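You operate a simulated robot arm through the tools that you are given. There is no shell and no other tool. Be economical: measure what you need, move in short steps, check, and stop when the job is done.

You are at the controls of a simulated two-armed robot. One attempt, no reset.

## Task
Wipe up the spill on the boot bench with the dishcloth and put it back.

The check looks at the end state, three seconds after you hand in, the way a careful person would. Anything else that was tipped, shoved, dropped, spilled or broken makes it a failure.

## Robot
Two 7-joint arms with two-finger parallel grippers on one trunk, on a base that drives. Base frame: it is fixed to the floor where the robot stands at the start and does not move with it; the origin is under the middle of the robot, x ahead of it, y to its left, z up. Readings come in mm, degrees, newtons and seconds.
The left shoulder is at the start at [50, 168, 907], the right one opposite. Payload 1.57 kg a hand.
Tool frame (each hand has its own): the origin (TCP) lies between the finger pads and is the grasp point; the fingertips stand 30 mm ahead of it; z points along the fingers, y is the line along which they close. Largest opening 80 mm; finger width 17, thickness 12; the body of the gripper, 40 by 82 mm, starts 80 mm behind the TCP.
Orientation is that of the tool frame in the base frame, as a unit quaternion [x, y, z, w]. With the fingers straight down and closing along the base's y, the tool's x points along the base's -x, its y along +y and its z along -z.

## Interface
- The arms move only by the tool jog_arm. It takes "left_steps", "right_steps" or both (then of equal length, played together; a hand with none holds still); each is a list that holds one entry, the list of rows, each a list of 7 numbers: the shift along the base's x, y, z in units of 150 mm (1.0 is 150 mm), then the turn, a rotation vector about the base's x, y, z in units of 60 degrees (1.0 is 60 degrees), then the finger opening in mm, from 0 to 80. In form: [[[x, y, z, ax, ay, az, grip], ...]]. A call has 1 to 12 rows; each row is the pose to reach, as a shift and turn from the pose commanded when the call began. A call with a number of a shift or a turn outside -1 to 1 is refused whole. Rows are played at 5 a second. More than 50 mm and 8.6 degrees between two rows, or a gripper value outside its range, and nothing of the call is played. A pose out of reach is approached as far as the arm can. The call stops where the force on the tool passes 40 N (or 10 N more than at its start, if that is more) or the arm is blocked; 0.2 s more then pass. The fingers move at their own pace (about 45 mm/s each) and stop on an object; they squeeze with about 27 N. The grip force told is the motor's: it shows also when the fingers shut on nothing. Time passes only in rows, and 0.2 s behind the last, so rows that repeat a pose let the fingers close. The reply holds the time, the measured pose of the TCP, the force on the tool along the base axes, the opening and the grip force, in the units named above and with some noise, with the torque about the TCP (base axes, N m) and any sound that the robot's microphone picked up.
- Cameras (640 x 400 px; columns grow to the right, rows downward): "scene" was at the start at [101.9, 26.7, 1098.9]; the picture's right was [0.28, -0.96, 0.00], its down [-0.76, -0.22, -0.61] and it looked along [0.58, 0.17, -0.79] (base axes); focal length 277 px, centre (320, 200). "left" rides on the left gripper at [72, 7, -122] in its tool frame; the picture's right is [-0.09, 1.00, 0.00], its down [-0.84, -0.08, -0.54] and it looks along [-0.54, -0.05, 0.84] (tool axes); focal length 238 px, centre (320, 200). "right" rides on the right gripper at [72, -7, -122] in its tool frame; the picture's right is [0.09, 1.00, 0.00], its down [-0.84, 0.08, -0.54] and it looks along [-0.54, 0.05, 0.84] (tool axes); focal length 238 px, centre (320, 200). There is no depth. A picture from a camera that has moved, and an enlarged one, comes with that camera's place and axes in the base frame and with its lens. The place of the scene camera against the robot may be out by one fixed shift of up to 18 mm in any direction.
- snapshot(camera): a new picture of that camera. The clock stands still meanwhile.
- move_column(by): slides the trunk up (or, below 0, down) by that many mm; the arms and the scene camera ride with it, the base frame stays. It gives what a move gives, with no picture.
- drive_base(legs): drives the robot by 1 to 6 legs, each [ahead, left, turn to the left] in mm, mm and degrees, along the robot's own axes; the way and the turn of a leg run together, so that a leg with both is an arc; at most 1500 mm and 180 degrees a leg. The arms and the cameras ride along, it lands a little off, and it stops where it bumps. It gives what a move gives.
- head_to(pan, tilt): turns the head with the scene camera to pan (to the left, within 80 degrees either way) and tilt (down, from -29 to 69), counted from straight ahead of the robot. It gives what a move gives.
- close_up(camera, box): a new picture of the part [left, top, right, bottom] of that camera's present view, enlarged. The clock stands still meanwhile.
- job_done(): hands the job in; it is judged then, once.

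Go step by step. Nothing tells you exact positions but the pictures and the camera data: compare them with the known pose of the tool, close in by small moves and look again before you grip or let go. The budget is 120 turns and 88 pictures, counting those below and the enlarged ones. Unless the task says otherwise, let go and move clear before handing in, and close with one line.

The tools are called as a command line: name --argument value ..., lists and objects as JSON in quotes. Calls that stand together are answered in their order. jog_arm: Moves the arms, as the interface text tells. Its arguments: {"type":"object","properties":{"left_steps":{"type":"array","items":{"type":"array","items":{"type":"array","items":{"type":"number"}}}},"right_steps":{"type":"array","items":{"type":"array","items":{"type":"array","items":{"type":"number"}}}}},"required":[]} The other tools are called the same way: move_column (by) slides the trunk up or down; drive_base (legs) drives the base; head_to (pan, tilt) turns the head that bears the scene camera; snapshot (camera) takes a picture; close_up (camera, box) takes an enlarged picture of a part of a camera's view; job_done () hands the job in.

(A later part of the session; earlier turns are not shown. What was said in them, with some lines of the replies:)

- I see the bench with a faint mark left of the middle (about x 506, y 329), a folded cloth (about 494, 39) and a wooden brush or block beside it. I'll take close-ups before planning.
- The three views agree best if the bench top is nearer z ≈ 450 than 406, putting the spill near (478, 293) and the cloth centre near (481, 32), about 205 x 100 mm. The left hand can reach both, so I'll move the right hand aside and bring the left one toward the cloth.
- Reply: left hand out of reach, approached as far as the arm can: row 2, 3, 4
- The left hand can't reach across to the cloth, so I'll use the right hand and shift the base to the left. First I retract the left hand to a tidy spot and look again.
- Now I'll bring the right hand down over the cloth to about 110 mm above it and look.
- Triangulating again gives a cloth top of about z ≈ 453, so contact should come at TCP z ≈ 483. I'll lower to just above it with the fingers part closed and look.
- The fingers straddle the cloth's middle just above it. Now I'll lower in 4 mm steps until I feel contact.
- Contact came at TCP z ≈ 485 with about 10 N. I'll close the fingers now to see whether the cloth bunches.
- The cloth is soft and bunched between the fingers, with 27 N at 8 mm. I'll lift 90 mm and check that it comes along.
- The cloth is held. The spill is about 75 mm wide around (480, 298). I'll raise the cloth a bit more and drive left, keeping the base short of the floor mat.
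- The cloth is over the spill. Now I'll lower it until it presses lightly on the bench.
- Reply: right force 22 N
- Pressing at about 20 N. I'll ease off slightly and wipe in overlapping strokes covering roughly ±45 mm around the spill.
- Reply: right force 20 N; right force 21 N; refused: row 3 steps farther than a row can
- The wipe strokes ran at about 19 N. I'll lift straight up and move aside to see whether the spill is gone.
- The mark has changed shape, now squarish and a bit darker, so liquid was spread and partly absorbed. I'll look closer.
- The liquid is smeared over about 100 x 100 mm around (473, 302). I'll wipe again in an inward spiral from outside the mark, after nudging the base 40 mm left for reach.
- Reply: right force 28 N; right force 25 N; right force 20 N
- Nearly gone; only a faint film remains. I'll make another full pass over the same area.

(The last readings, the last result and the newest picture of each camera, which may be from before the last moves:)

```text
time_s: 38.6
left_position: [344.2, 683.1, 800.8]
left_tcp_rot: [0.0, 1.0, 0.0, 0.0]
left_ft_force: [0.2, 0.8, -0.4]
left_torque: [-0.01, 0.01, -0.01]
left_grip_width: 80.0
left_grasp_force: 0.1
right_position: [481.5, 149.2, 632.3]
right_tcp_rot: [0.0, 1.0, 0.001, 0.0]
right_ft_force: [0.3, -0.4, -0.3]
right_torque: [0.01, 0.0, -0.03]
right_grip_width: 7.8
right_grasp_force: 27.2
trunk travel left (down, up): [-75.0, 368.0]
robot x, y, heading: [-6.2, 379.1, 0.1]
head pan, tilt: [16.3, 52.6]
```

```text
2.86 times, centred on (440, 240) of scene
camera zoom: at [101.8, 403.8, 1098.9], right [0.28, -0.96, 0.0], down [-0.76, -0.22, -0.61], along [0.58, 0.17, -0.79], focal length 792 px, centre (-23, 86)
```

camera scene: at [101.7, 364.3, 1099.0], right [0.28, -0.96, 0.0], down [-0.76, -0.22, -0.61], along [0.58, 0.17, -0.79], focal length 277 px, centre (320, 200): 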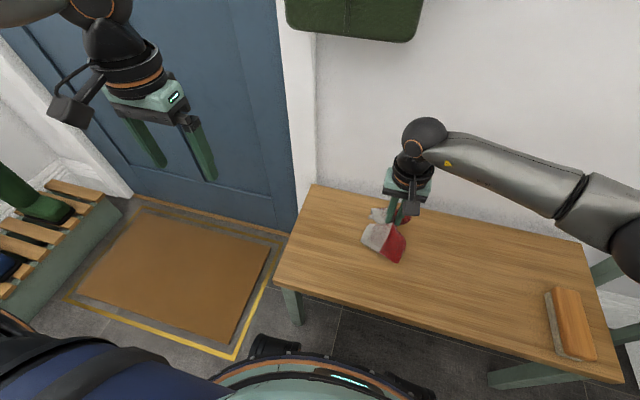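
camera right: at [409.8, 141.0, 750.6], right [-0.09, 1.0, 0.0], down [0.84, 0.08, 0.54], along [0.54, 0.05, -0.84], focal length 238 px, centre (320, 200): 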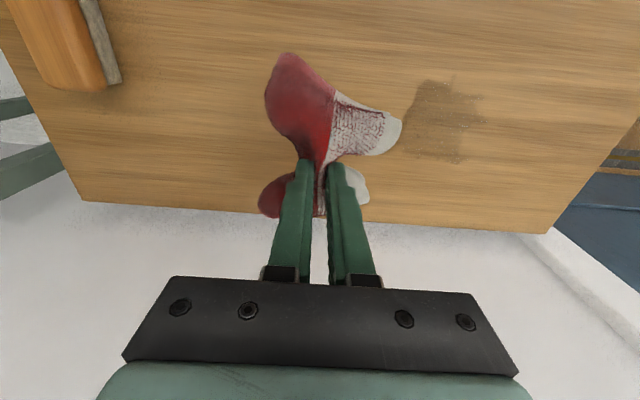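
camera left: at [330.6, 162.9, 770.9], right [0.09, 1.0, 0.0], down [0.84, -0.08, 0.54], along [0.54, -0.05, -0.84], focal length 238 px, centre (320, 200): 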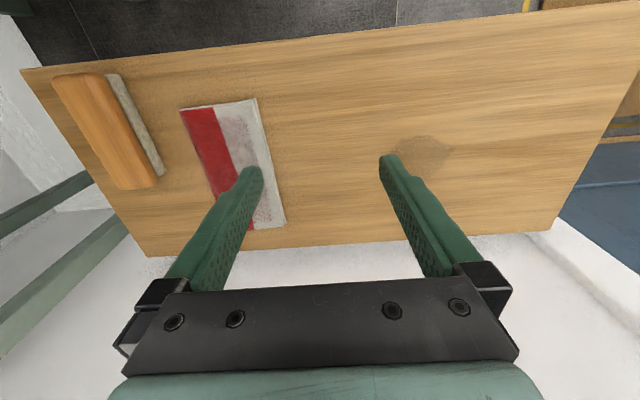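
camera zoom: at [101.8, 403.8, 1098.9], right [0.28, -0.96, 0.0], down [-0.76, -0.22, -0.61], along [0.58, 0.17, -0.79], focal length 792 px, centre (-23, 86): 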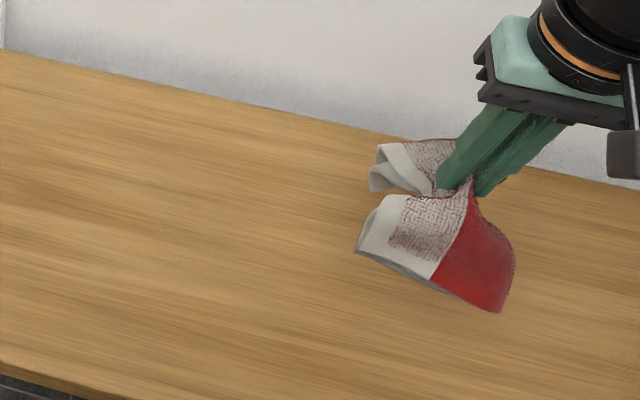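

Only a few tiny specks are left. One more pass should finish it.

jog_arm --right_steps '[[[-0.15, 0.25, 0, 0, 0, 0, 0], [-0.3, 0.5, -0.1, 0, 0, 0, 0], [-0.38, 0.6, -0.35, 0, 0, 0, 0], [-0.38, 0.6, -0.6, 0, 0, 0, 0], [-0.38, 0.6, -0.85, 0, 0, 0, 0], [-0.38, 0.6, -0.96, 0, 0, 0, 0]]]'

jog_arm --right_steps '[[[0.28, 0, 0, 0, 0, 0, 0], [0.55, 0, 0, 0, 0, 0, 0], [0.75, 0, 0, 0, 0, 0, 0], [0.75, 0.2, 0, 0, 0, 0, 0], [0.45, 0.2, 0, 0, 0, 0, 0], [0.2, 0.2, 0, 0, 0, 0, 0], [0, 0.2, 0, 0, 0, 0, 0], [0, 0.4, 0, 0, 0, 0, 0], [0.28, 0.4, 0, 0, 0, 0, 0], [0.55, 0.4, 0, 0, 0, 0, 0], [0.75, 0.4, 0, 0, 0, 0, 0], [0.75, 0.6, 0, 0, 0, 0, 0]]]'

jog_arm --right_steps '[[[-0.28, 0, 0, 0, 0, 0, 0], [-0.55, 0, 0, 0, 0, 0, 0], [-0.75, 0, 0, 0, 0, 0, 0], [-0.75, 0.2, 0, 0, 0, 0, 0], [-0.45, 0.2, 0, 0, 0, 0, 0], [-0.2, 0.2, 0, 0, 0, 0, 0], [0, 0.2, 0, 0, 0, 0, 0], [-0.15, -0.05, 0, 0, 0, 0, 0], [-0.3, -0.25, 0, 0, 0, 0, 0], [-0.5, -0.1, 0, 0, 0, 0, 0], [-0.4, -0.25, 0, 0, 0, 0, 0]]]'

jog_arm --right_steps '[[[0, 0, 0.25, 0, 0, 0, 0], [0, 0, 0.5, 0, 0, 0, 0], [0, 0, 0.8, 0, 0, 0, 0], [0, -0.2, 0.95, 0, 0, 0, 0], [0, -0.5, 0.95, 0, 0, 0, 0], [0, -0.75, 0.95, 0, 0, 0, 0], [0, -1, 0.95, 0, 0, 0, 0]]]'

close_up --camera "right" --box '[300, 20, 600, 220]'

close_up --camera "scene" --box '[300, 180, 520, 320]'

```text
time_s: 40.0
left_position: [341.7, 682.9, 800.3]
left_tcp_rot: [-0.001, 1.0, 0.001, 0.001]
left_ft_force: [-0.3, -0.1, -0.2]
left_torque: [0.01, -0.03, 0.02]
left_grip_width: 79.9
left_grasp_force: 0.1
right_position: [425.7, 241.1, 490.2]
right_tcp_rot: [0.001, 1.0, 0.002, 0.003]
right_ft_force: [-2.5, -1.2, 18.7]
right_torque: [-0.08, 0.03, 0.01]
right_grip_width: 7.9
right_grasp_force: 26.8
trunk travel left (down, up): [-75.0, 368.0]
robot x, y, heading: [-1.3, 377.7, 0.0]
head pan, tilt: [16.3, 52.6]
```

```text
time_s: 42.6
left_position: [342.2, 684.2, 800.5]
left_tcp_rot: [-0.001, 1.0, 0.0, 0.001]
left_ft_force: [0.9, 0.4, -0.1]
left_torque: [-0.02, -0.03, -0.01]
left_grip_width: 79.9
left_grasp_force: 0.1
right_position: [538.6, 330.8, 489.4]
right_tcp_rot: [0.001, 1.0, -0.001, 0.003]
right_ft_force: [1.6, -5.4, 18.2]
right_torque: [-0.2, -0.07, 0.01]
right_grip_width: 7.9
right_grasp_force: 26.9
trunk travel left (down, up): [-75.0, 368.0]
robot x, y, heading: [5.7, 373.4, -0.2]
head pan, tilt: [16.3, 52.6]
```

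```text
time_s: 45.0
left_position: [341.1, 683.0, 800.8]
left_tcp_rot: [0.0, 1.0, 0.0, 0.002]
left_ft_force: [0.0, 0.4, -0.1]
left_torque: [0.02, 0.01, 0.0]
left_grip_width: 79.9
left_grasp_force: 0.1
right_position: [476.1, 296.9, 487.9]
right_tcp_rot: [0.001, 1.0, 0.003, 0.0]
right_ft_force: [-5.8, 7.2, 23.5]
right_torque: [0.22, 0.14, 0.02]
right_grip_width: 7.8
right_grasp_force: 26.9
trunk travel left (down, up): [-75.0, 368.0]
robot x, y, heading: [0.4, 377.0, -0.1]
head pan, tilt: [16.3, 52.6]
```

```text
time_s: 46.6
left_position: [343.3, 683.7, 799.1]
left_tcp_rot: [0.0, 1.0, 0.0, -0.001]
left_ft_force: [1.0, 0.1, 0.2]
left_torque: [-0.01, 0.03, 0.02]
left_grip_width: 79.9
left_grasp_force: 0.0
right_position: [477.0, 143.5, 629.0]
right_tcp_rot: [0.001, 1.0, 0.001, 0.0]
right_ft_force: [0.7, 0.2, 0.9]
right_torque: [0.0, 0.0, 0.01]
right_grip_width: 7.8
right_grasp_force: 26.8
trunk travel left (down, up): [-75.0, 368.0]
robot x, y, heading: [-0.3, 375.4, 0.1]
head pan, tilt: [16.3, 52.6]
```

```text
2.00 times, centred on (450, 120) of right
camera zoom: at [404.9, 136.9, 751.9], right [-0.09, 1.0, 0.0], down [0.84, 0.07, 0.54], along [0.54, 0.05, -0.84], focal length 477 px, centre (60, 360)
```

zoom: 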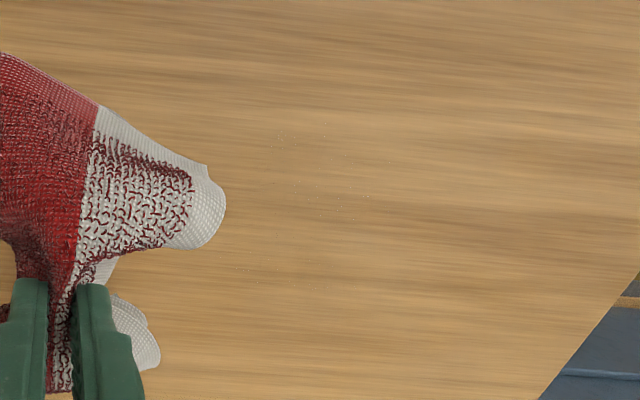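

```text
2.86 times, centred on (410, 250) of scene
camera zoom: at [101.8, 403.8, 1098.9], right [0.28, -0.96, 0.0], down [-0.76, -0.22, -0.61], along [0.58, 0.17, -0.79], focal length 792 px, centre (63, 57)
```

zoom: 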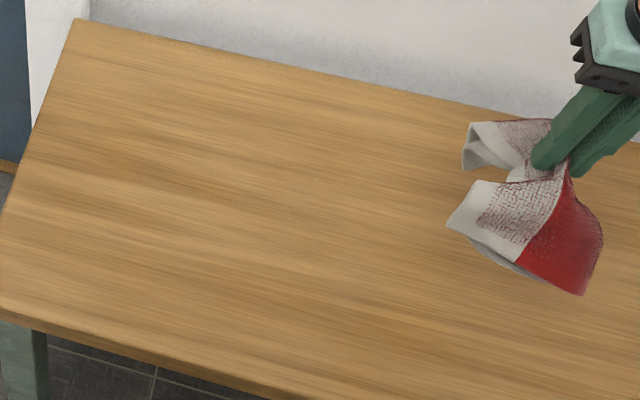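

close_up --camera "right" --box '[400, 60, 500, 180]'

```text
3.33 times, centred on (450, 120) of right
camera zoom: at [404.9, 136.9, 751.9], right [-0.09, 1.0, 0.0], down [0.84, 0.07, 0.54], along [0.54, 0.05, -0.84], focal length 794 px, centre (-113, 467)
```

zoom: 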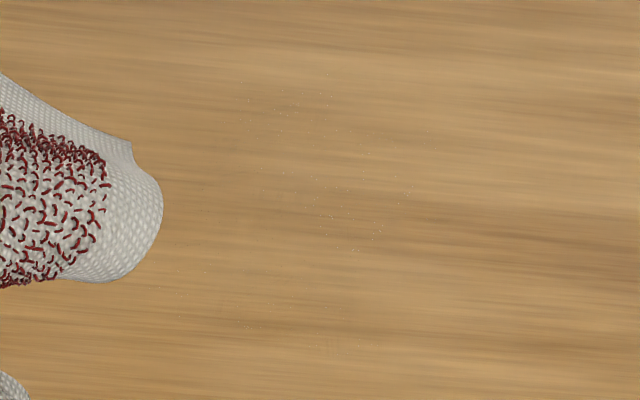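

Faint specks only. One last pass with y-strokes, then I'll put the cloth back.

jog_arm --right_steps '[[[-0.15, 0.25, 0, 0, 0, 0, 0], [-0.3, 0.5, -0.1, 0, 0, 0, 0], [-0.35, 0.65, -0.35, 0, 0, 0, 0], [-0.35, 0.65, -0.6, 0, 0, 0, 0], [-0.35, 0.65, -0.85, 0, 0, 0, 0], [-0.35, 0.65, -0.965, 0, 0, 0, 0]]]'

jog_arm --right_steps '[[[0, 0.28, 0, 0, 0, 0, 0], [0, 0.55, 0, 0, 0, 0, 0], [0, 0.8, 0, 0, 0, 0, 0], [0.15, 0.8, 0, 0, 0, 0, 0], [0.15, 0.5, 0, 0, 0, 0, 0], [0.15, 0.25, 0, 0, 0, 0, 0], [0.15, 0, 0, 0, 0, 0, 0], [0.3, 0, 0, 0, 0, 0, 0], [0.3, 0.25, 0, 0, 0, 0, 0], [0.3, 0.5, 0, 0, 0, 0, 0], [0.3, 0.8, 0, 0, 0, 0, 0], [0.45, 0.8, 0, 0, 0, 0, 0]]]'

jog_arm --right_steps '[[[0, -0.28, 0, 0, 0, 0, 0], [0, -0.55, 0, 0, 0, 0, 0], [0, -0.8, 0, 0, 0, 0, 0], [0.15, -0.8, 0, 0, 0, 0, 0], [0.15, -0.5, 0, 0, 0, 0, 0], [0.15, -0.25, 0, 0, 0, 0, 0], [0.15, 0, 0, 0, 0, 0, 0], [0.27, -0.25, 0, 0, 0, 0, 0], [0.27, -0.5, 0, 0, 0, 0, 0], [0.2, -0.75, 0, 0, 0, 0, 0], [0, -0.6, 0, 0, 0, 0, 0], [0, -0.4, 0, 0, 0, 0, 0]]]'

jog_arm --right_steps '[[[0, 0, 0.25, 0, 0, 0, 0], [0, 0, 0.5, 0, 0, 0, 0], [0, 0, 0.8, 0, 0, 0, 0], [0, -0.2, 0.95, 0, 0, 0, 0], [0, -0.5, 0.95, 0, 0, 0, 0], [0, -0.75, 0.95, 0, 0, 0, 0], [0, -1, 0.95, 0, 0, 0, 0]]]'

close_up --camera "right" --box '[340, 40, 540, 180]'

snapshot --camera "scene"

```text
time_s: 48.0
left_position: [342.1, 683.8, 801.3]
left_tcp_rot: [0.0, 1.0, 0.0, 0.001]
left_ft_force: [-0.6, -0.4, 0.5]
left_torque: [0.0, 0.01, -0.01]
left_grip_width: 79.9
left_grasp_force: 0.0
right_position: [426.4, 241.8, 488.8]
right_tcp_rot: [0.001, 1.0, 0.002, 0.003]
right_ft_force: [-4.5, -1.2, 23.8]
right_torque: [-0.05, 0.11, 0.0]
right_grip_width: 7.6
right_grasp_force: 27.4
trunk travel left (down, up): [-75.0, 368.0]
robot x, y, heading: [-0.4, 374.8, -0.3]
head pan, tilt: [16.3, 52.6]
```

```text
time_s: 49.9
left_position: [341.0, 682.8, 801.8]
left_tcp_rot: [0.001, 1.0, 0.0, 0.001]
left_ft_force: [-0.2, 0.1, 0.5]
left_torque: [-0.02, 0.01, 0.0]
left_grip_width: 80.1
left_grasp_force: 0.1
right_position: [469.1, 243.8, 489.5]
right_tcp_rot: [0.003, 1.0, -0.001, 0.002]
right_ft_force: [-4.5, -0.6, 19.7]
right_torque: [-0.08, 0.13, -0.01]
right_grip_width: 8.0
right_grasp_force: 26.6
trunk travel left (down, up): [-75.0, 368.0]
robot x, y, heading: [-1.0, 377.1, -0.1]
head pan, tilt: [16.3, 52.6]
stopped in row 9 (right hand): the force on the tool passed its limit (the readings are from after the stop); the commanded pose is now the measured one
```

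```text
time_s: 52.5
left_position: [342.3, 683.1, 800.5]
left_tcp_rot: [0.0, 1.0, 0.0, 0.002]
left_ft_force: [-0.4, 0.1, 0.5]
left_torque: [0.05, -0.02, -0.01]
left_grip_width: 80.0
left_grasp_force: 0.0
right_position: [468.5, 178.9, 488.8]
right_tcp_rot: [0.005, 1.0, -0.006, 0.001]
right_ft_force: [0.1, -9.7, 28.7]
right_torque: [-0.42, -0.01, -0.02]
right_grip_width: 8.3
right_grasp_force: 26.8
trunk travel left (down, up): [-75.0, 368.0]
robot x, y, heading: [-1.2, 376.7, 0.1]
head pan, tilt: [16.3, 52.6]
```

```text
time_s: 54.1
left_position: [342.2, 684.0, 799.8]
left_tcp_rot: [0.001, 1.0, 0.0, 0.0]
left_ft_force: [-1.5, 1.0, 0.4]
left_torque: [0.0, 0.02, -0.02]
left_grip_width: 79.5
left_grasp_force: 0.0
right_position: [467.3, 31.5, 629.8]
right_tcp_rot: [0.004, 1.0, -0.004, -0.001]
right_ft_force: [-0.9, 0.7, 0.0]
right_torque: [0.05, 0.01, 0.02]
right_grip_width: 7.9
right_grasp_force: 26.5
trunk travel left (down, up): [-75.0, 368.0]
robot x, y, heading: [-0.9, 379.0, -0.0]
head pan, tilt: [16.3, 52.6]
```

```text
2.86 times, centred on (440, 110) of right
camera zoom: at [396.3, 26.2, 750.9], right [-0.09, 1.0, -0.01], down [0.84, 0.08, 0.54], along [0.54, 0.04, -0.84], focal length 681 px, centre (-23, 457)
```

zoom: 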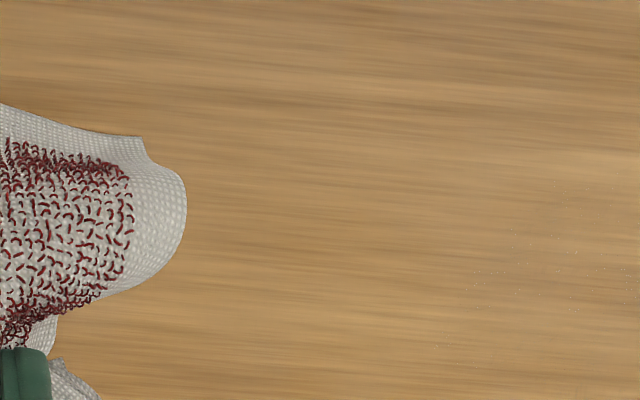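

```text
53 pictures are left
camera scene: at [101.5, 403.6, 1098.9], right [0.28, -0.96, 0.0], down [-0.76, -0.22, -0.61], along [0.58, 0.17, -0.79], focal length 277 px, centre (320, 200)
```

scene: 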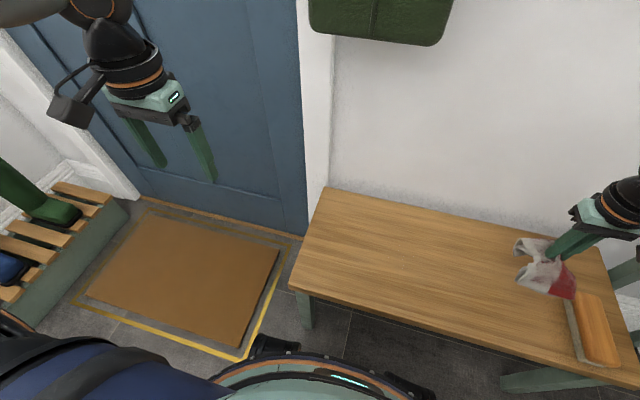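

A force stop in mid-pass shifted my later strokes toward the cloth's home side, which did no harm, but the middle wasn't fully covered. I'll check the wiped area closely.

close_up --camera "right" --box '[440, 40, 640, 200]'

close_up --camera "scene" --box '[340, 190, 500, 290]'

```text
2.50 times, centred on (540, 120) of right
camera zoom: at [396.3, 26.2, 750.9], right [-0.09, 1.0, -0.01], down [0.84, 0.08, 0.54], along [0.54, 0.04, -0.84], focal length 596 px, centre (-230, 400)
```

zoom: 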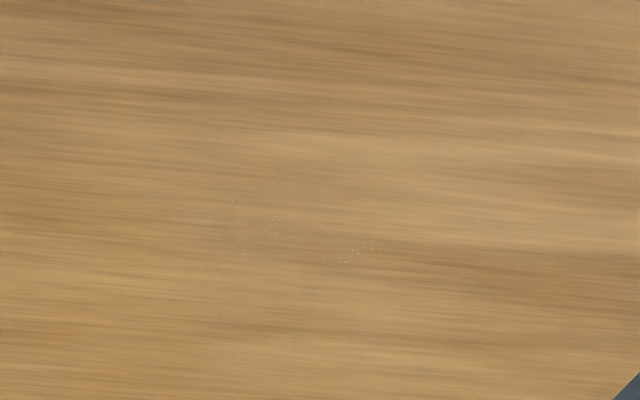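

```text
4.00 times, centred on (420, 240) of scene
camera zoom: at [101.5, 403.6, 1098.9], right [0.28, -0.96, 0.0], down [-0.76, -0.22, -0.61], along [0.58, 0.17, -0.79], focal length 1109 px, centre (-80, 40)
```

zoom: 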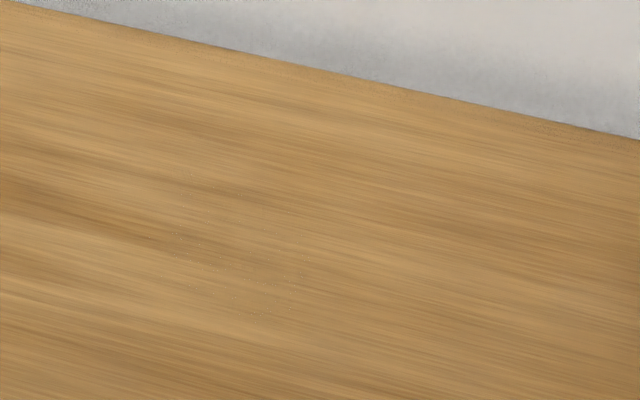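

A sparse cluster of specks remains around (473, 315). I'll do one focused pass there with lighter pressure.

jog_arm --right_steps '[[[0, 0.3, 0, 0, 0, 0, 0], [0, 0.6, 0, 0, 0, 0, 0], [0, 0.9, 0, 0, 0, 0, 0], [0, 1, 0, 0, 0, 0, 0]]]'

jog_arm --right_steps '[[[-0.1, 0.3, -0.1, 0, 0, 0, 0], [-0.15, 0.5, -0.3, 0, 0, 0, 0], [-0.15, 0.5, -0.6, 0, 0, 0, 0], [-0.15, 0.5, -0.85, 0, 0, 0, 0], [-0.15, 0.5, -0.95, 0, 0, 0, 0]]]'

```text
time_s: 55.1
left_position: [342.7, 683.8, 800.1]
left_tcp_rot: [0.0, 1.0, -0.001, 0.0]
left_ft_force: [0.5, -0.6, -0.8]
left_torque: [0.01, -0.01, 0.01]
left_grip_width: 80.0
left_grasp_force: 0.1
right_position: [466.5, 182.6, 628.8]
right_tcp_rot: [0.004, 1.0, -0.004, -0.001]
right_ft_force: [-0.2, 0.8, -1.0]
right_torque: [0.02, -0.02, 0.01]
right_grip_width: 8.1
right_grasp_force: 26.8
trunk travel left (down, up): [-75.0, 368.0]
robot x, y, heading: [0.3, 375.6, -0.1]
head pan, tilt: [16.3, 52.6]
```

```text
time_s: 56.3
left_position: [341.4, 684.0, 799.1]
left_tcp_rot: [0.001, 1.0, 0.0, 0.001]
left_ft_force: [-0.1, 0.4, 0.3]
left_torque: [0.02, 0.0, 0.02]
left_grip_width: 80.0
left_grasp_force: 0.1
right_position: [447.0, 258.5, 489.3]
right_tcp_rot: [0.003, 1.0, -0.002, 0.0]
right_ft_force: [-1.3, -0.9, 18.2]
right_torque: [-0.07, 0.1, -0.05]
right_grip_width: 8.0
right_grasp_force: 27.5
trunk travel left (down, up): [-75.0, 368.0]
robot x, y, heading: [-2.5, 376.6, 0.2]
head pan, tilt: [16.3, 52.6]
```

jog_arm --right_steps '[[[0, 0.3, 0.01, 0, 0, 0, 0], [0, 0.6, 0.01, 0, 0, 0, 0], [0.1, 0.6, 0.01, 0, 0, 0, 0], [0.1, 0.3, 0.01, 0, 0, 0, 0], [0.1, 0.05, 0.01, 0, 0, 0, 0], [0.2, 0.05, 0.01, 0, 0, 0, 0], [0.2, 0.35, 0.01, 0, 0, 0, 0], [0.2, 0.62, 0.01, 0, 0, 0, 0], [0.32, 0.6, 0.01, 0, 0, 0, 0], [0.32, 0.3, 0.01, 0, 0, 0, 0], [0.32, 0.05, 0.01, 0, 0, 0, 0], [0.2, 0.25, 0.01, 0, 0, 0, 0]]]'

jog_arm --right_steps '[[[0, 0.2, 0, 0, 0, 0, 0], [-0.1, 0.3, 0, 0, 0, 0, 0], [0.05, 0.35, 0, 0, 0, 0, 0], [0.05, 0.1, 0, 0, 0, 0, 0], [0, 0, 0, 0, 0, 0, 0], [0, 0, 0.25, 0, 0, 0, 0], [0, 0, 0.5, 0, 0, 0, 0], [0, 0, 0.8, 0, 0, 0, 0], [0, -0.2, 0.95, 0, 0, 0, 0], [0, -0.5, 0.95, 0, 0, 0, 0], [0, -0.75, 0.95, 0, 0, 0, 0], [0, -1, 0.95, 0, 0, 0, 0]]]'

close_up --camera "right" --box '[360, 40, 560, 200]'

```text
time_s: 58.9
left_position: [341.7, 682.1, 799.7]
left_tcp_rot: [0.0, 1.0, 0.0, 0.001]
left_ft_force: [1.0, 0.9, -0.4]
left_torque: [-0.02, 0.01, -0.03]
left_grip_width: 80.0
left_grasp_force: 0.1
right_position: [477.1, 291.4, 488.1]
right_tcp_rot: [0.006, 1.0, -0.006, 0.001]
right_ft_force: [3.7, -5.5, 18.6]
right_torque: [-0.2, -0.06, 0.03]
right_grip_width: 7.9
right_grasp_force: 26.7
trunk travel left (down, up): [-75.0, 368.0]
robot x, y, heading: [0.1, 377.6, -0.0]
head pan, tilt: [16.3, 52.6]
```

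```text
time_s: 61.5
left_position: [343.4, 683.2, 799.4]
left_tcp_rot: [0.002, 1.0, 0.0, 0.0]
left_ft_force: [0.5, -0.8, 0.5]
left_torque: [0.01, 0.01, -0.02]
left_grip_width: 80.1
left_grasp_force: 0.1
right_position: [473.8, 145.0, 631.3]
right_tcp_rot: [0.003, 1.0, -0.004, -0.002]
right_ft_force: [0.1, -0.2, -0.4]
right_torque: [-0.02, 0.01, -0.01]
right_grip_width: 7.6
right_grasp_force: 27.1
trunk travel left (down, up): [-75.0, 368.0]
robot x, y, heading: [2.3, 378.9, -0.2]
head pan, tilt: [16.3, 52.6]
```

```text
2.50 times, centred on (460, 120) of right
camera zoom: at [402.9, 139.4, 752.3], right [-0.09, 1.0, -0.01], down [0.84, 0.08, 0.54], along [0.54, 0.04, -0.84], focal length 596 px, centre (-30, 400)
```

zoom: 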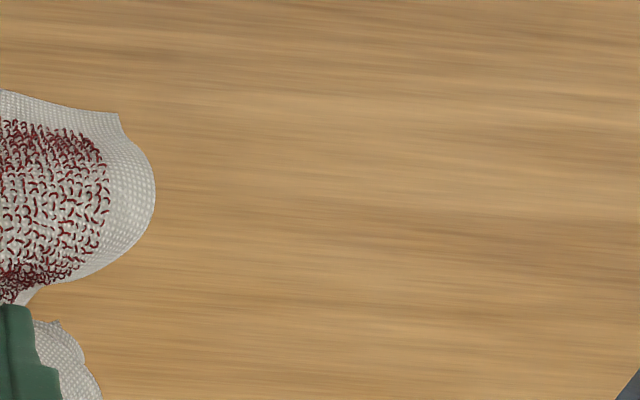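

The spot looks clean. Now I'll take the cloth back to its original place (about 481, 30) and lower it there.

jog_arm --right_steps '[[[0, -0.3, 0, 0, 0, 0, 0], [0.05, -0.6, 0, 0, 0, 0, 0], [0.05, -0.77, 0, 0, 0, 0, 0], [0.05, -0.77, -0.3, 0, 0, 0, 0], [0.05, -0.77, -0.55, 0, 0, 0, 0], [0.05, -0.77, -0.8, 0, 0, 0, 0], [0.05, -0.77, -0.9, 0, 0, 0, 0]]]'

snapshot --camera "right"

close_up --camera "scene" --box '[440, 180, 640, 390]'

```text
time_s: 63.1
left_position: [343.3, 682.5, 800.4]
left_tcp_rot: [0.001, 1.0, 0.001, 0.001]
left_ft_force: [0.4, -0.1, -0.1]
left_torque: [0.01, 0.0, 0.0]
left_grip_width: 80.1
left_grasp_force: 0.1
right_position: [482.8, 28.1, 496.4]
right_tcp_rot: [0.004, 1.0, -0.004, 0.0]
right_ft_force: [0.2, -0.2, 2.6]
right_torque: [-0.02, 0.0, -0.03]
right_grip_width: 7.7
right_grasp_force: 27.0
trunk travel left (down, up): [-75.0, 368.0]
robot x, y, heading: [1.2, 375.4, 0.2]
head pan, tilt: [16.3, 52.6]
```

```text
49 pictures are left
camera right: at [411.1, 23.4, 617.5], right [-0.09, 1.0, -0.01], down [0.84, 0.08, 0.54], along [0.54, 0.04, -0.84], focal length 238 px, centre (320, 200)
```

right: 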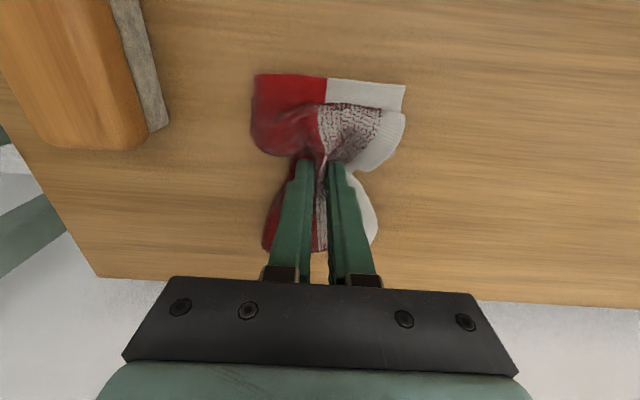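

```text
1.90 times, centred on (540, 285) of scene
camera zoom: at [101.3, 403.8, 1099.0], right [0.28, -0.96, 0.0], down [-0.76, -0.22, -0.61], along [0.58, 0.17, -0.79], focal length 528 px, centre (-99, 38)
```

zoom: 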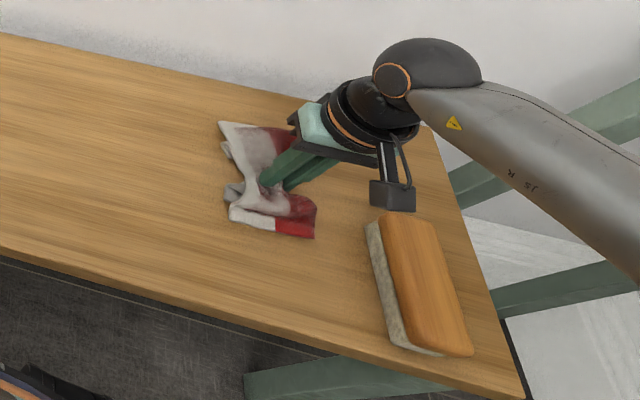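

The near half has buckled. I'll set it down, open the fingers (which also un-bunches the pinch), then smooth it from the ends.

jog_arm --right_steps '[[[0, 0, -0.04, 0, 0, 0, 0], [0, 0, -0.04, 0, 0, 0, 15], [0, 0, -0.04, 0, 0, 0, 30], [0, 0, -0.04, 0, 0, 0, 45], [0, 0, -0.04, 0, 0, 0, 60], [0, 0, 0.1, 0, 0, 0, 60], [0, 0, 0.4, 0, 0, 0, 60], [0, 0, 0.7, 0, 0, 0, 60]]]'

snapshot --camera "right"

close_up --camera "scene" --box '[440, 180, 640, 390]'

```text
time_s: 64.9
left_position: [342.9, 684.2, 799.7]
left_tcp_rot: [0.001, 1.0, 0.001, 0.001]
left_ft_force: [0.2, 0.7, 0.5]
left_torque: [0.0, 0.03, -0.01]
left_grip_width: 79.9
left_grasp_force: 0.2
right_position: [482.3, 28.1, 598.5]
right_tcp_rot: [0.003, 1.0, -0.003, -0.002]
right_ft_force: [0.1, 0.6, 0.2]
right_torque: [0.02, -0.03, 0.02]
right_grip_width: 60.1
right_grasp_force: 0.0
trunk travel left (down, up): [-75.0, 368.0]
robot x, y, heading: [-1.2, 380.9, 0.2]
head pan, tilt: [16.3, 52.6]
```

```text
47 pictures are left
camera right: at [410.9, 23.6, 721.4], right [-0.09, 1.0, -0.01], down [0.84, 0.08, 0.54], along [0.54, 0.04, -0.84], focal length 238 px, centre (320, 200)
```

right: 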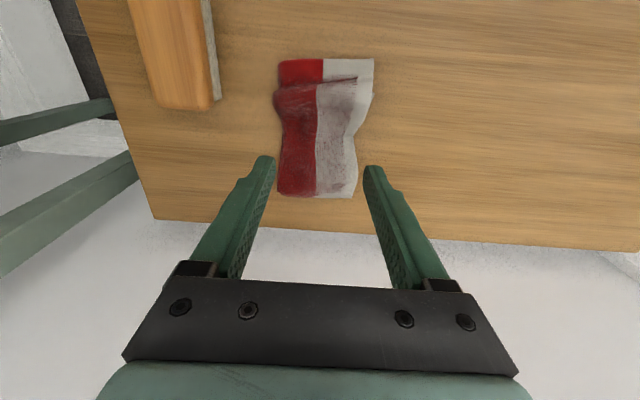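

```text
1.90 times, centred on (540, 285) of scene
camera zoom: at [101.5, 403.7, 1098.9], right [0.28, -0.96, 0.0], down [-0.76, -0.22, -0.61], along [0.58, 0.17, -0.79], focal length 528 px, centre (-99, 38)
```

zoom: 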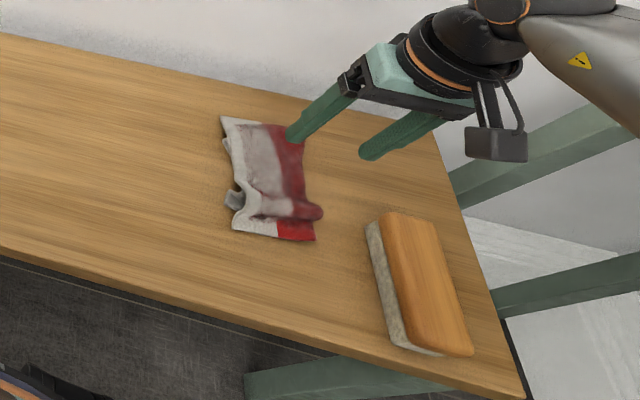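

It relaxed well; one fold ridge remains near the front and the near end sits about 45 mm short. I'll pinch the near end around x ≈ 430 and pull it toward −x.

jog_arm --right_steps '[[[-0.3, 0, 0, 0, 0, 0, 45], [-0.355, 0, -0.25, 0, 0, 0, 45], [-0.355, 0, -0.5, 0, 0, 0, 45], [-0.355, 0, -0.7, 0, 0, 0, 45], [-0.355, 0, -0.74, 0, 0, 0, 45]]]'

snapshot --camera "right"

```text
time_s: 66.1
left_position: [342.4, 683.3, 799.6]
left_tcp_rot: [0.001, 1.0, 0.0, -0.001]
left_ft_force: [0.6, 0.4, 0.2]
left_torque: [-0.02, -0.04, -0.02]
left_grip_width: 80.1
left_grasp_force: 0.1
right_position: [428.6, 29.7, 489.7]
right_tcp_rot: [0.004, 1.0, -0.003, -0.001]
right_ft_force: [0.2, 0.5, 0.5]
right_torque: [0.02, -0.02, 0.03]
right_grip_width: 44.8
right_grasp_force: 0.1
trunk travel left (down, up): [-75.0, 368.0]
robot x, y, heading: [3.6, 378.6, 0.0]
head pan, tilt: [16.3, 52.6]
```

```text
45 pictures are left
camera right: at [358.4, 23.8, 611.5], right [-0.08, 1.0, -0.01], down [0.84, 0.08, 0.54], along [0.54, 0.04, -0.84], focal length 238 px, centre (320, 200)
```

right: 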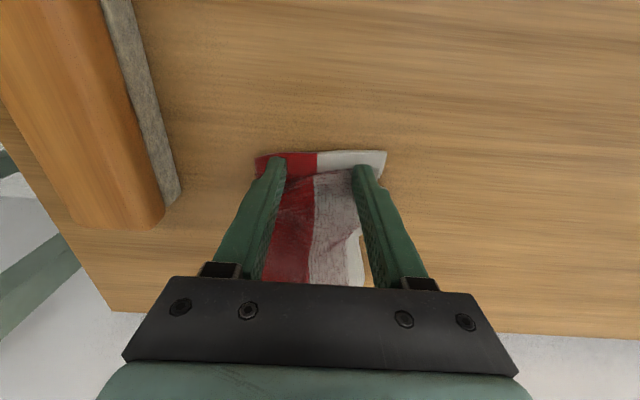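

jog_arm --right_steps '[[[0, 0, -0.02, 0, 0, 0, 45], [0, 0, -0.035, 0, 0, 0, 45], [0, 0, -0.035, 0, 0, 0, 25], [0, 0, -0.035, 0, 0, 0, 0], [0, 0, -0.035, 0, 0, 0, 0], [0, 0, -0.035, 0, 0, 0, 0], [0, 0, -0.035, 0, 0, 0, 0]]]'

snapshot --camera "right"

```text
time_s: 67.7
left_position: [342.8, 683.3, 800.6]
left_tcp_rot: [0.001, 1.0, 0.0, 0.001]
left_ft_force: [0.6, 0.4, -0.2]
left_torque: [-0.01, -0.01, -0.01]
left_grip_width: 80.0
left_grasp_force: 0.1
right_position: [430.3, 29.1, 484.9]
right_tcp_rot: [0.003, 1.0, -0.004, 0.001]
right_ft_force: [-0.1, 4.0, 19.3]
right_torque: [0.19, -0.11, -0.02]
right_grip_width: 9.4
right_grasp_force: 26.7
trunk travel left (down, up): [-75.0, 368.0]
robot x, y, heading: [0.7, 377.3, -0.2]
head pan, tilt: [16.3, 52.6]
```

```text
44 pictures are left
camera right: at [358.3, 24.4, 607.3], right [-0.09, 1.0, -0.01], down [0.84, 0.08, 0.54], along [0.54, 0.04, -0.84], focal length 238 px, centre (320, 200)
```

right: 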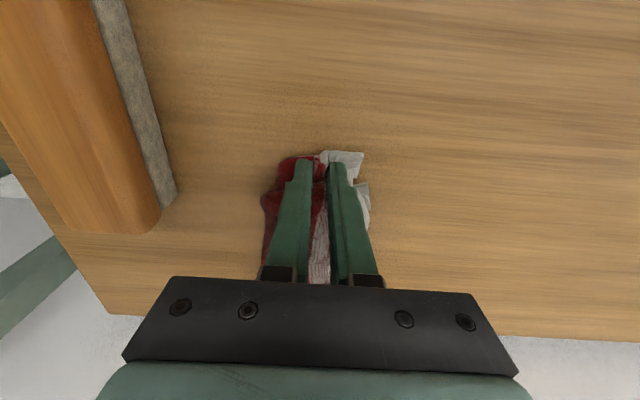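

jog_arm --right_steps '[[[0, 0, 0.04, 0, 0, 0, 0], [-0.08, 0, 0.05, 0, 0, 0, 0], [-0.16, 0, 0.05, 0, 0, 0, 0], [-0.24, 0, 0.05, 0, 0, 0, 0], [-0.32, 0, 0.05, 0, 0, 0, 0], [-0.32, 0, 0.0, 0, 0, 0, 0], [-0.32, 0, 0.0, 0, 0, 0, 20], [-0.32, 0, 0.0, 0, 0, 0, 40], [-0.32, 0, 0.0, 0, 0, 0, 60], [-0.32, 0, 0.2, 0, 0, 0, 60], [-0.32, 0, 0.45, 0, 0, 0, 60], [-0.15, 0, 0.7, 0, 0, 0, 60]]]'

snapshot --camera "right"

close_up --camera "scene" --box '[440, 180, 640, 390]'

```text
time_s: 70.3
left_position: [342.9, 682.6, 799.6]
left_tcp_rot: [0.001, 1.0, 0.0, 0.0]
left_ft_force: [-0.5, -0.3, 1.1]
left_torque: [-0.01, 0.02, 0.01]
left_grip_width: 79.8
left_grasp_force: 0.0
right_position: [407.1, 28.4, 587.2]
right_tcp_rot: [0.004, 1.0, -0.005, -0.002]
right_ft_force: [-0.6, 0.1, -0.3]
right_torque: [0.02, 0.01, 0.0]
right_grip_width: 59.8
right_grasp_force: 0.1
trunk travel left (down, up): [-75.0, 368.0]
robot x, y, heading: [0.1, 376.4, 0.1]
head pan, tilt: [16.3, 52.6]
```

```text
43 pictures are left
camera right: at [335.9, 24.3, 709.8], right [-0.08, 1.0, -0.01], down [0.84, 0.07, 0.54], along [0.54, 0.04, -0.84], focal length 238 px, centre (320, 200)
```

right: 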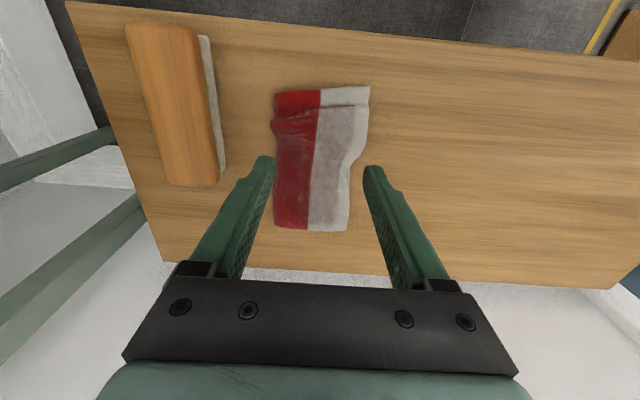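

```text
1.90 times, centred on (540, 285) of scene
camera zoom: at [101.5, 403.7, 1098.9], right [0.28, -0.96, 0.0], down [-0.76, -0.22, -0.61], along [0.58, 0.17, -0.79], focal length 528 px, centre (-99, 38)
```

zoom: 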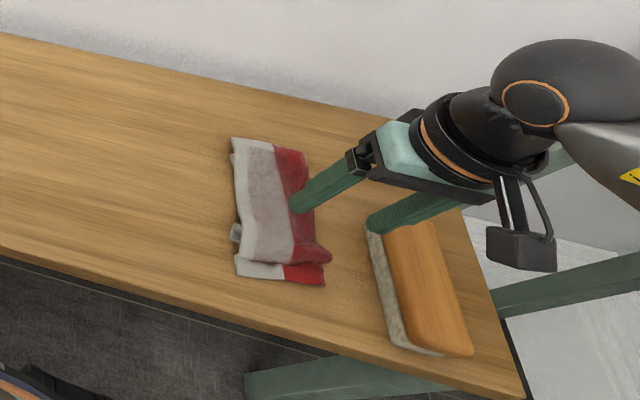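

It lengthened from 155 to about 183 mm, and the near end is now at about x 370 (originally 376). Next I'll pinch the far end and pull it gently +x.

jog_arm --right_steps '[[[0.3, 0, 0, 0, 0, 0, 45], [0.6, 0, 0, 0, 0, 0, 45], [0.88, 0.02, 0, 0, 0, 0, 45], [0.88, 0.02, -0.3, 0, 0, 0, 45], [0.88, 0.02, -0.55, 0, 0, 0, 45], [0.88, 0.02, -0.65, 0, 0, 0, 45]]]'

snapshot --camera "right"

close_up --camera "scene" --box '[440, 180, 640, 390]'

```text
time_s: 71.7
left_position: [343.8, 683.5, 799.4]
left_tcp_rot: [0.002, 1.0, 0.0, 0.0]
left_ft_force: [-0.9, 0.3, 0.1]
left_torque: [0.03, -0.03, -0.01]
left_grip_width: 79.8
left_grasp_force: 0.1
right_position: [538.4, 31.5, 488.9]
right_tcp_rot: [0.004, 1.0, -0.004, -0.001]
right_ft_force: [0.3, -0.4, 0.6]
right_torque: [-0.04, -0.02, 0.01]
right_grip_width: 44.9
right_grasp_force: 0.0
trunk travel left (down, up): [-75.0, 368.0]
robot x, y, heading: [0.0, 377.9, -0.0]
head pan, tilt: [16.3, 52.6]
```

```text
41 pictures are left
camera right: at [467.6, 26.9, 611.5], right [-0.09, 1.0, -0.01], down [0.84, 0.08, 0.54], along [0.54, 0.04, -0.84], focal length 238 px, centre (320, 200)
```

right: 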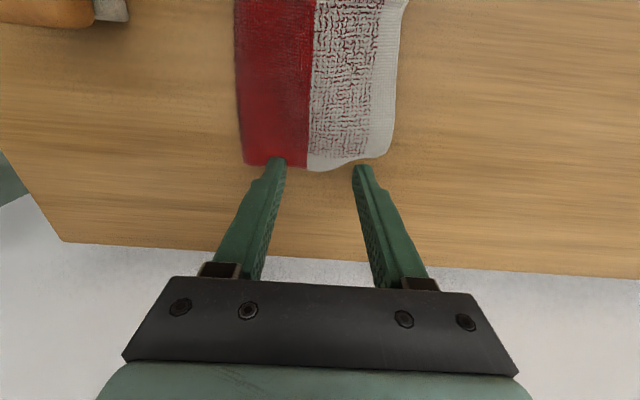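

```text
1.90 times, centred on (540, 285) of scene
camera zoom: at [101.5, 403.7, 1099.0], right [0.28, -0.96, 0.0], down [-0.76, -0.22, -0.61], along [0.58, 0.17, -0.79], focal length 528 px, centre (-99, 38)
```

zoom: 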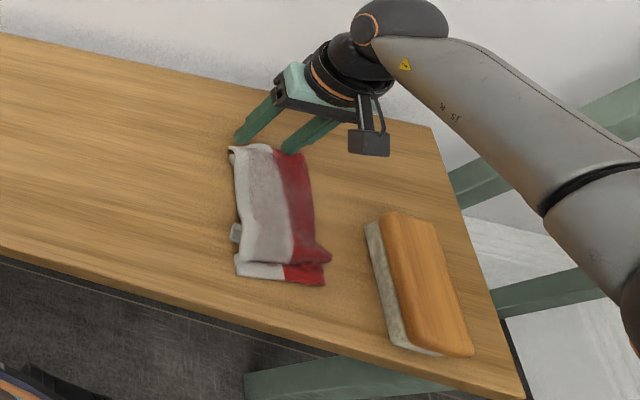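

jog_arm --right_steps '[[[-0.1, -0.03, 0.03, 0, 0, 0, 45], [-0.1, -0.03, -0.015, 0, 0, 0, 45], [-0.1, -0.03, -0.035, 0, 0, 0, 45], [-0.1, -0.03, -0.035, 0, 0, 0, 25], [-0.1, -0.03, -0.035, 0, 0, 0, 0], [-0.1, -0.03, -0.035, 0, 0, 0, 0], [-0.1, -0.03, -0.035, 0, 0, 0, 0], [-0.1, -0.03, -0.035, 0, 0, 0, 0]]]'

jog_arm --right_steps '[[[0, 0, 0.04, 0, 0, 0, 0], [0.08, 0, 0.05, 0, 0, 0, 0], [0.16, 0, 0.05, 0, 0, 0, 0], [0.24, 0, 0.05, 0, 0, 0, 0]]]'

snapshot --camera "right"

close_up --camera "scene" --box '[440, 180, 640, 390]'

```text
time_s: 73.5
left_position: [343.3, 682.7, 800.4]
left_tcp_rot: [0.001, 1.0, 0.0, 0.001]
left_ft_force: [-0.3, 0.1, 0.1]
left_torque: [0.01, 0.01, 0.02]
left_grip_width: 80.0
left_grasp_force: 0.1
right_position: [524.6, 27.0, 485.7]
right_tcp_rot: [0.003, 1.0, -0.003, -0.001]
right_ft_force: [0.4, -2.3, 10.0]
right_torque: [-0.11, 0.05, 0.0]
right_grip_width: 9.0
right_grasp_force: 27.0
trunk travel left (down, up): [-75.0, 368.0]
robot x, y, heading: [0.3, 378.5, -0.1]
head pan, tilt: [16.3, 52.6]
```

```text
time_s: 74.5
left_position: [343.3, 682.4, 799.6]
left_tcp_rot: [0.0, 1.0, 0.0, 0.0]
left_ft_force: [-0.1, 0.0, -0.2]
left_torque: [0.03, -0.01, -0.01]
left_grip_width: 80.0
left_grasp_force: 0.0
right_position: [561.5, 26.9, 493.4]
right_tcp_rot: [0.004, 1.0, -0.004, -0.001]
right_ft_force: [0.0, -0.1, 0.7]
right_torque: [0.05, -0.01, 0.0]
right_grip_width: 7.9
right_grasp_force: 27.1
trunk travel left (down, up): [-75.0, 368.0]
robot x, y, heading: [2.4, 376.0, 0.1]
head pan, tilt: [16.3, 52.6]
```

```text
39 pictures are left
camera right: at [489.1, 22.4, 615.0], right [-0.08, 1.0, -0.01], down [0.84, 0.07, 0.54], along [0.54, 0.04, -0.84], focal length 238 px, centre (320, 200)
```

right: 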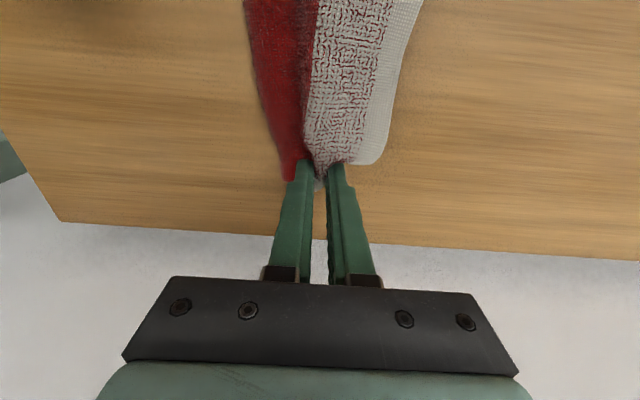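

```text
1.90 times, centred on (540, 285) of scene
camera zoom: at [101.5, 403.7, 1098.9], right [0.28, -0.96, 0.0], down [-0.76, -0.22, -0.61], along [0.58, 0.17, -0.79], focal length 528 px, centre (-99, 38)
```

zoom: 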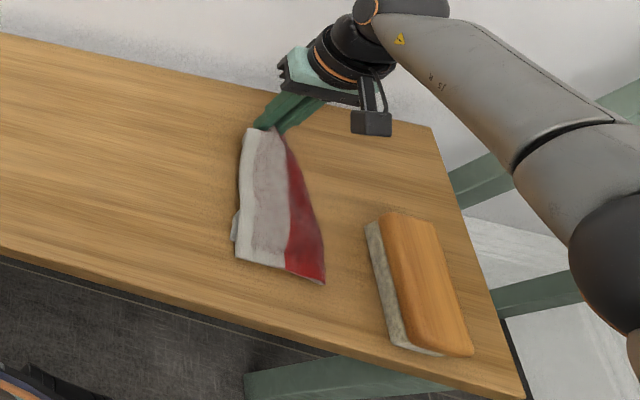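

That pull flattened the ridge. I'll lower, release and back off.

jog_arm --right_steps '[[[0.03, 0, -0.03, 0, 0, 0, 0], [0.03, 0, -0.05, 0, 0, 0, 0], [0.03, 0, -0.05, 0, 0, 0, 20], [0.03, 0, -0.05, 0, 0, 0, 40], [0.03, 0, -0.05, 0, 0, 0, 60], [0.03, 0, -0.05, 0, 0, 0, 60], [0.03, 0, 0.15, 0, 0, 0, 60], [0, 0, 0.4, 0, 0, 0, 60], [-0.2, 0, 0.65, 0, 0, 0, 60], [-0.4, 0, 0.9, 0, 0, 0, 60]]]'

snapshot --camera "right"

close_up --camera "scene" --box '[440, 180, 640, 390]'

```text
time_s: 76.7
left_position: [342.7, 684.5, 800.2]
left_tcp_rot: [0.002, 1.0, -0.001, 0.001]
left_ft_force: [0.8, 0.5, -1.0]
left_torque: [-0.02, 0.02, 0.01]
left_grip_width: 80.1
left_grasp_force: 0.1
right_position: [499.1, 27.4, 628.1]
right_tcp_rot: [0.005, 1.0, -0.003, -0.002]
right_ft_force: [-0.6, -0.5, -0.1]
right_torque: [-0.03, 0.02, -0.01]
right_grip_width: 60.0
right_grasp_force: 0.1
right hand out of reach, approached as far as the arm can: row 1, 2, 3, 4, 5, 6
trunk travel left (down, up): [-75.0, 368.0]
robot x, y, heading: [1.6, 373.2, 0.2]
head pan, tilt: [16.3, 52.6]
```

```text
37 pictures are left
camera right: at [428.7, 22.8, 750.1], right [-0.08, 1.0, -0.01], down [0.84, 0.07, 0.54], along [0.54, 0.04, -0.84], focal length 238 px, centre (320, 200)
```

right: 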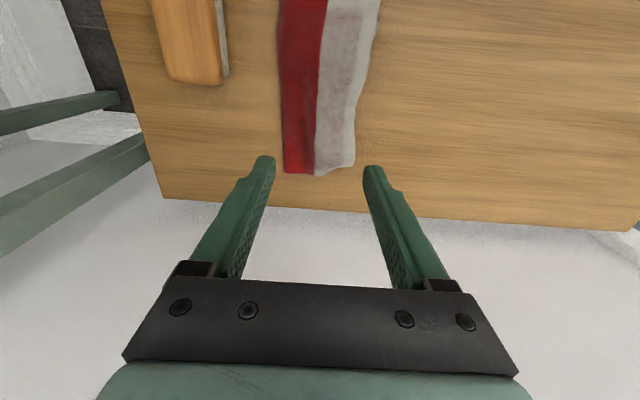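

```text
1.90 times, centred on (540, 285) of scene
camera zoom: at [101.5, 403.7, 1098.9], right [0.28, -0.96, 0.0], down [-0.76, -0.22, -0.61], along [0.58, 0.17, -0.79], focal length 528 px, centre (-99, 38)
```

zoom: 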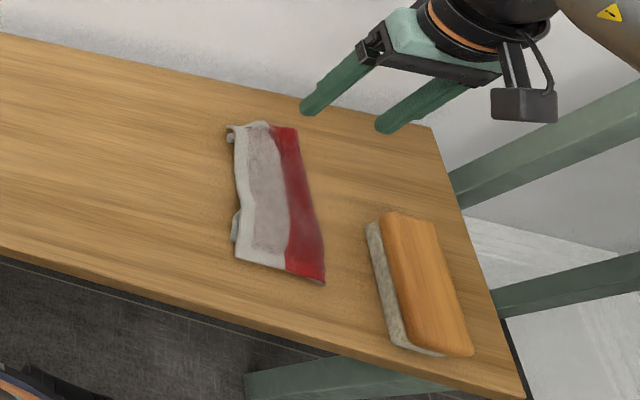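

The cloth lies flat in its original place (x about 373–575, y about 28). I'll lift the right hand clear and take a final look at everything.

jog_arm --right_steps '[[[0, 0, 0.3, 0, 0, 0, 60], [0, 0.2, 0.55, 0, 0, 0, 60], [0, 0.5, 0.7, 0, 0, 0, 60], [-0.1, 0.8, 0.75, 0, 0, 0, 60]]]'

snapshot --camera "scene"

snapshot --camera "right"

close_up --camera "right" --box '[340, 20, 640, 200]'

```text
refused: row 3 steps farther than a row can; nothing moved
```

```text
35 pictures are left
camera scene: at [101.5, 403.7, 1098.9], right [0.28, -0.96, 0.0], down [-0.76, -0.22, -0.61], along [0.58, 0.17, -0.79], focal length 277 px, centre (320, 200)
```

scene: 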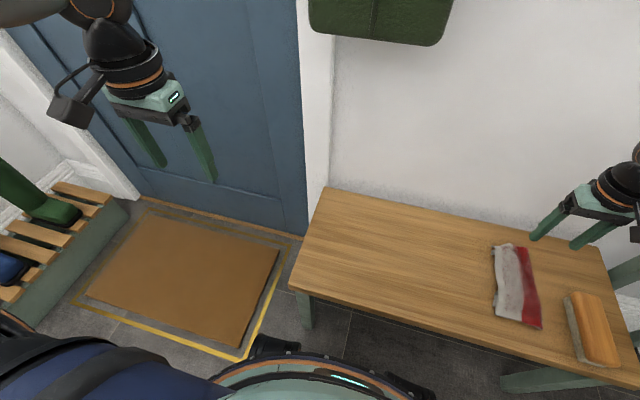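

```text
34 pictures are left
camera right: at [428.7, 22.8, 750.1], right [-0.08, 1.0, -0.01], down [0.84, 0.07, 0.54], along [0.54, 0.04, -0.84], focal length 238 px, centre (320, 200)
```

right: 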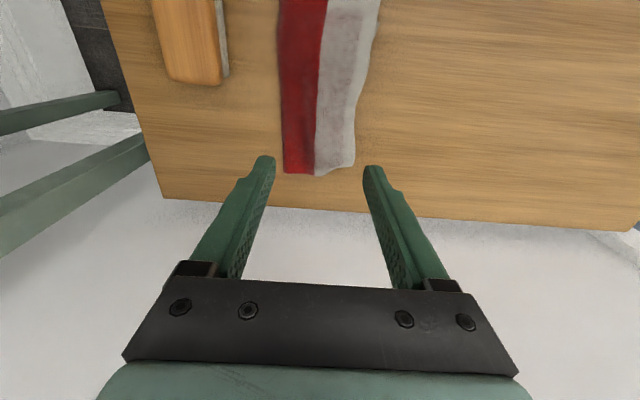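

```text
2.13 times, centred on (490, 110) of right
camera zoom: at [428.7, 22.8, 750.1], right [-0.08, 1.0, -0.01], down [0.84, 0.07, 0.54], along [0.54, 0.04, -0.84], focal length 508 px, centre (-43, 392)
```

zoom: 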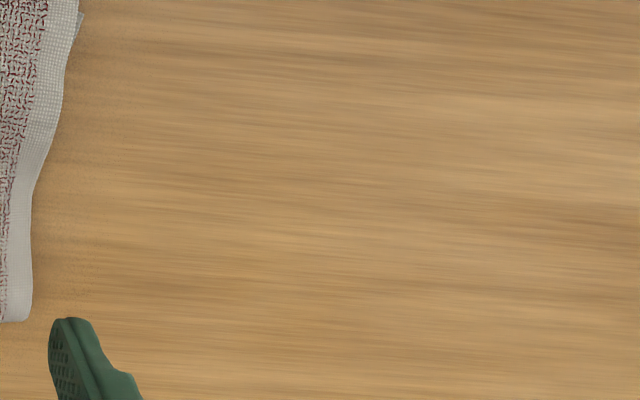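

The bench looks clean and the brush is untouched. I'll lift the hand clear with shorter steps and check the wiped area one last time from above.

jog_arm --right_steps '[[[0, 0, 0.25, 0, 0, 0, 60], [0, 0.15, 0.5, 0, 0, 0, 60], [0, 0.4, 0.6, 0, 0, 0, 60], [-0.1, 0.65, 0.65, 0, 0, 0, 60], [-0.2, 0.9, 0.65, 0, 0, 0, 60]]]'

snapshot --camera "right"

close_up --camera "right" --box '[320, 20, 580, 180]'

```text
time_s: 77.9
left_position: [342.0, 684.1, 800.4]
left_tcp_rot: [0.001, 1.0, 0.0, -0.001]
left_ft_force: [-0.6, 0.1, -1.1]
left_torque: [0.04, 0.0, 0.01]
left_grip_width: 79.9
left_grasp_force: 0.1
right_position: [469.4, 162.5, 725.3]
right_tcp_rot: [0.004, 1.0, -0.003, -0.001]
right_ft_force: [-0.2, -0.2, 0.3]
right_torque: [0.01, -0.02, -0.01]
right_grip_width: 60.0
right_grasp_force: 0.1
trunk travel left (down, up): [-75.0, 368.0]
robot x, y, heading: [0.4, 380.7, 0.1]
head pan, tilt: [16.3, 52.6]
```

```text
32 pictures are left
camera right: at [397.4, 157.9, 847.5], right [-0.08, 1.0, -0.01], down [0.84, 0.07, 0.54], along [0.54, 0.04, -0.84], focal length 238 px, centre (320, 200)
```

right: 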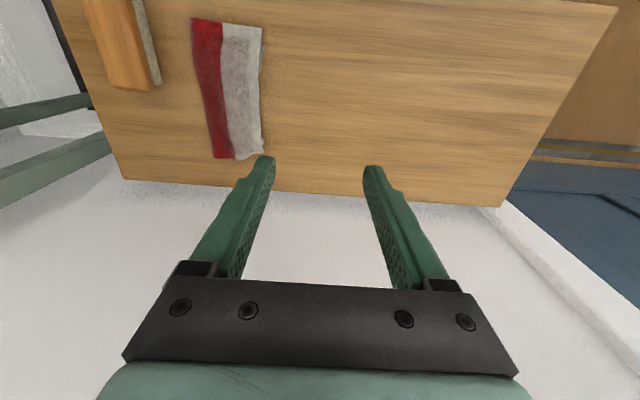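

```text
2.46 times, centred on (450, 100) of right
camera zoom: at [397.4, 157.9, 847.5], right [-0.08, 1.0, -0.01], down [0.84, 0.07, 0.54], along [0.54, 0.04, -0.84], focal length 587 px, centre (0, 446)
```

zoom: 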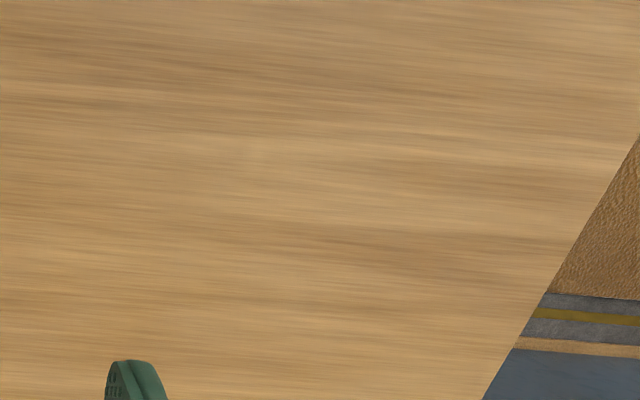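

The bench is clean, the cloth is back in its place, the brush hasn't moved, and both hands are clear. I'm handing in.

job_done

```text
The job is handed in.
```

I wiped up the spill and put the dishcloth back in its original place. In the last pictures the bench looks clean and nothing else has moved.
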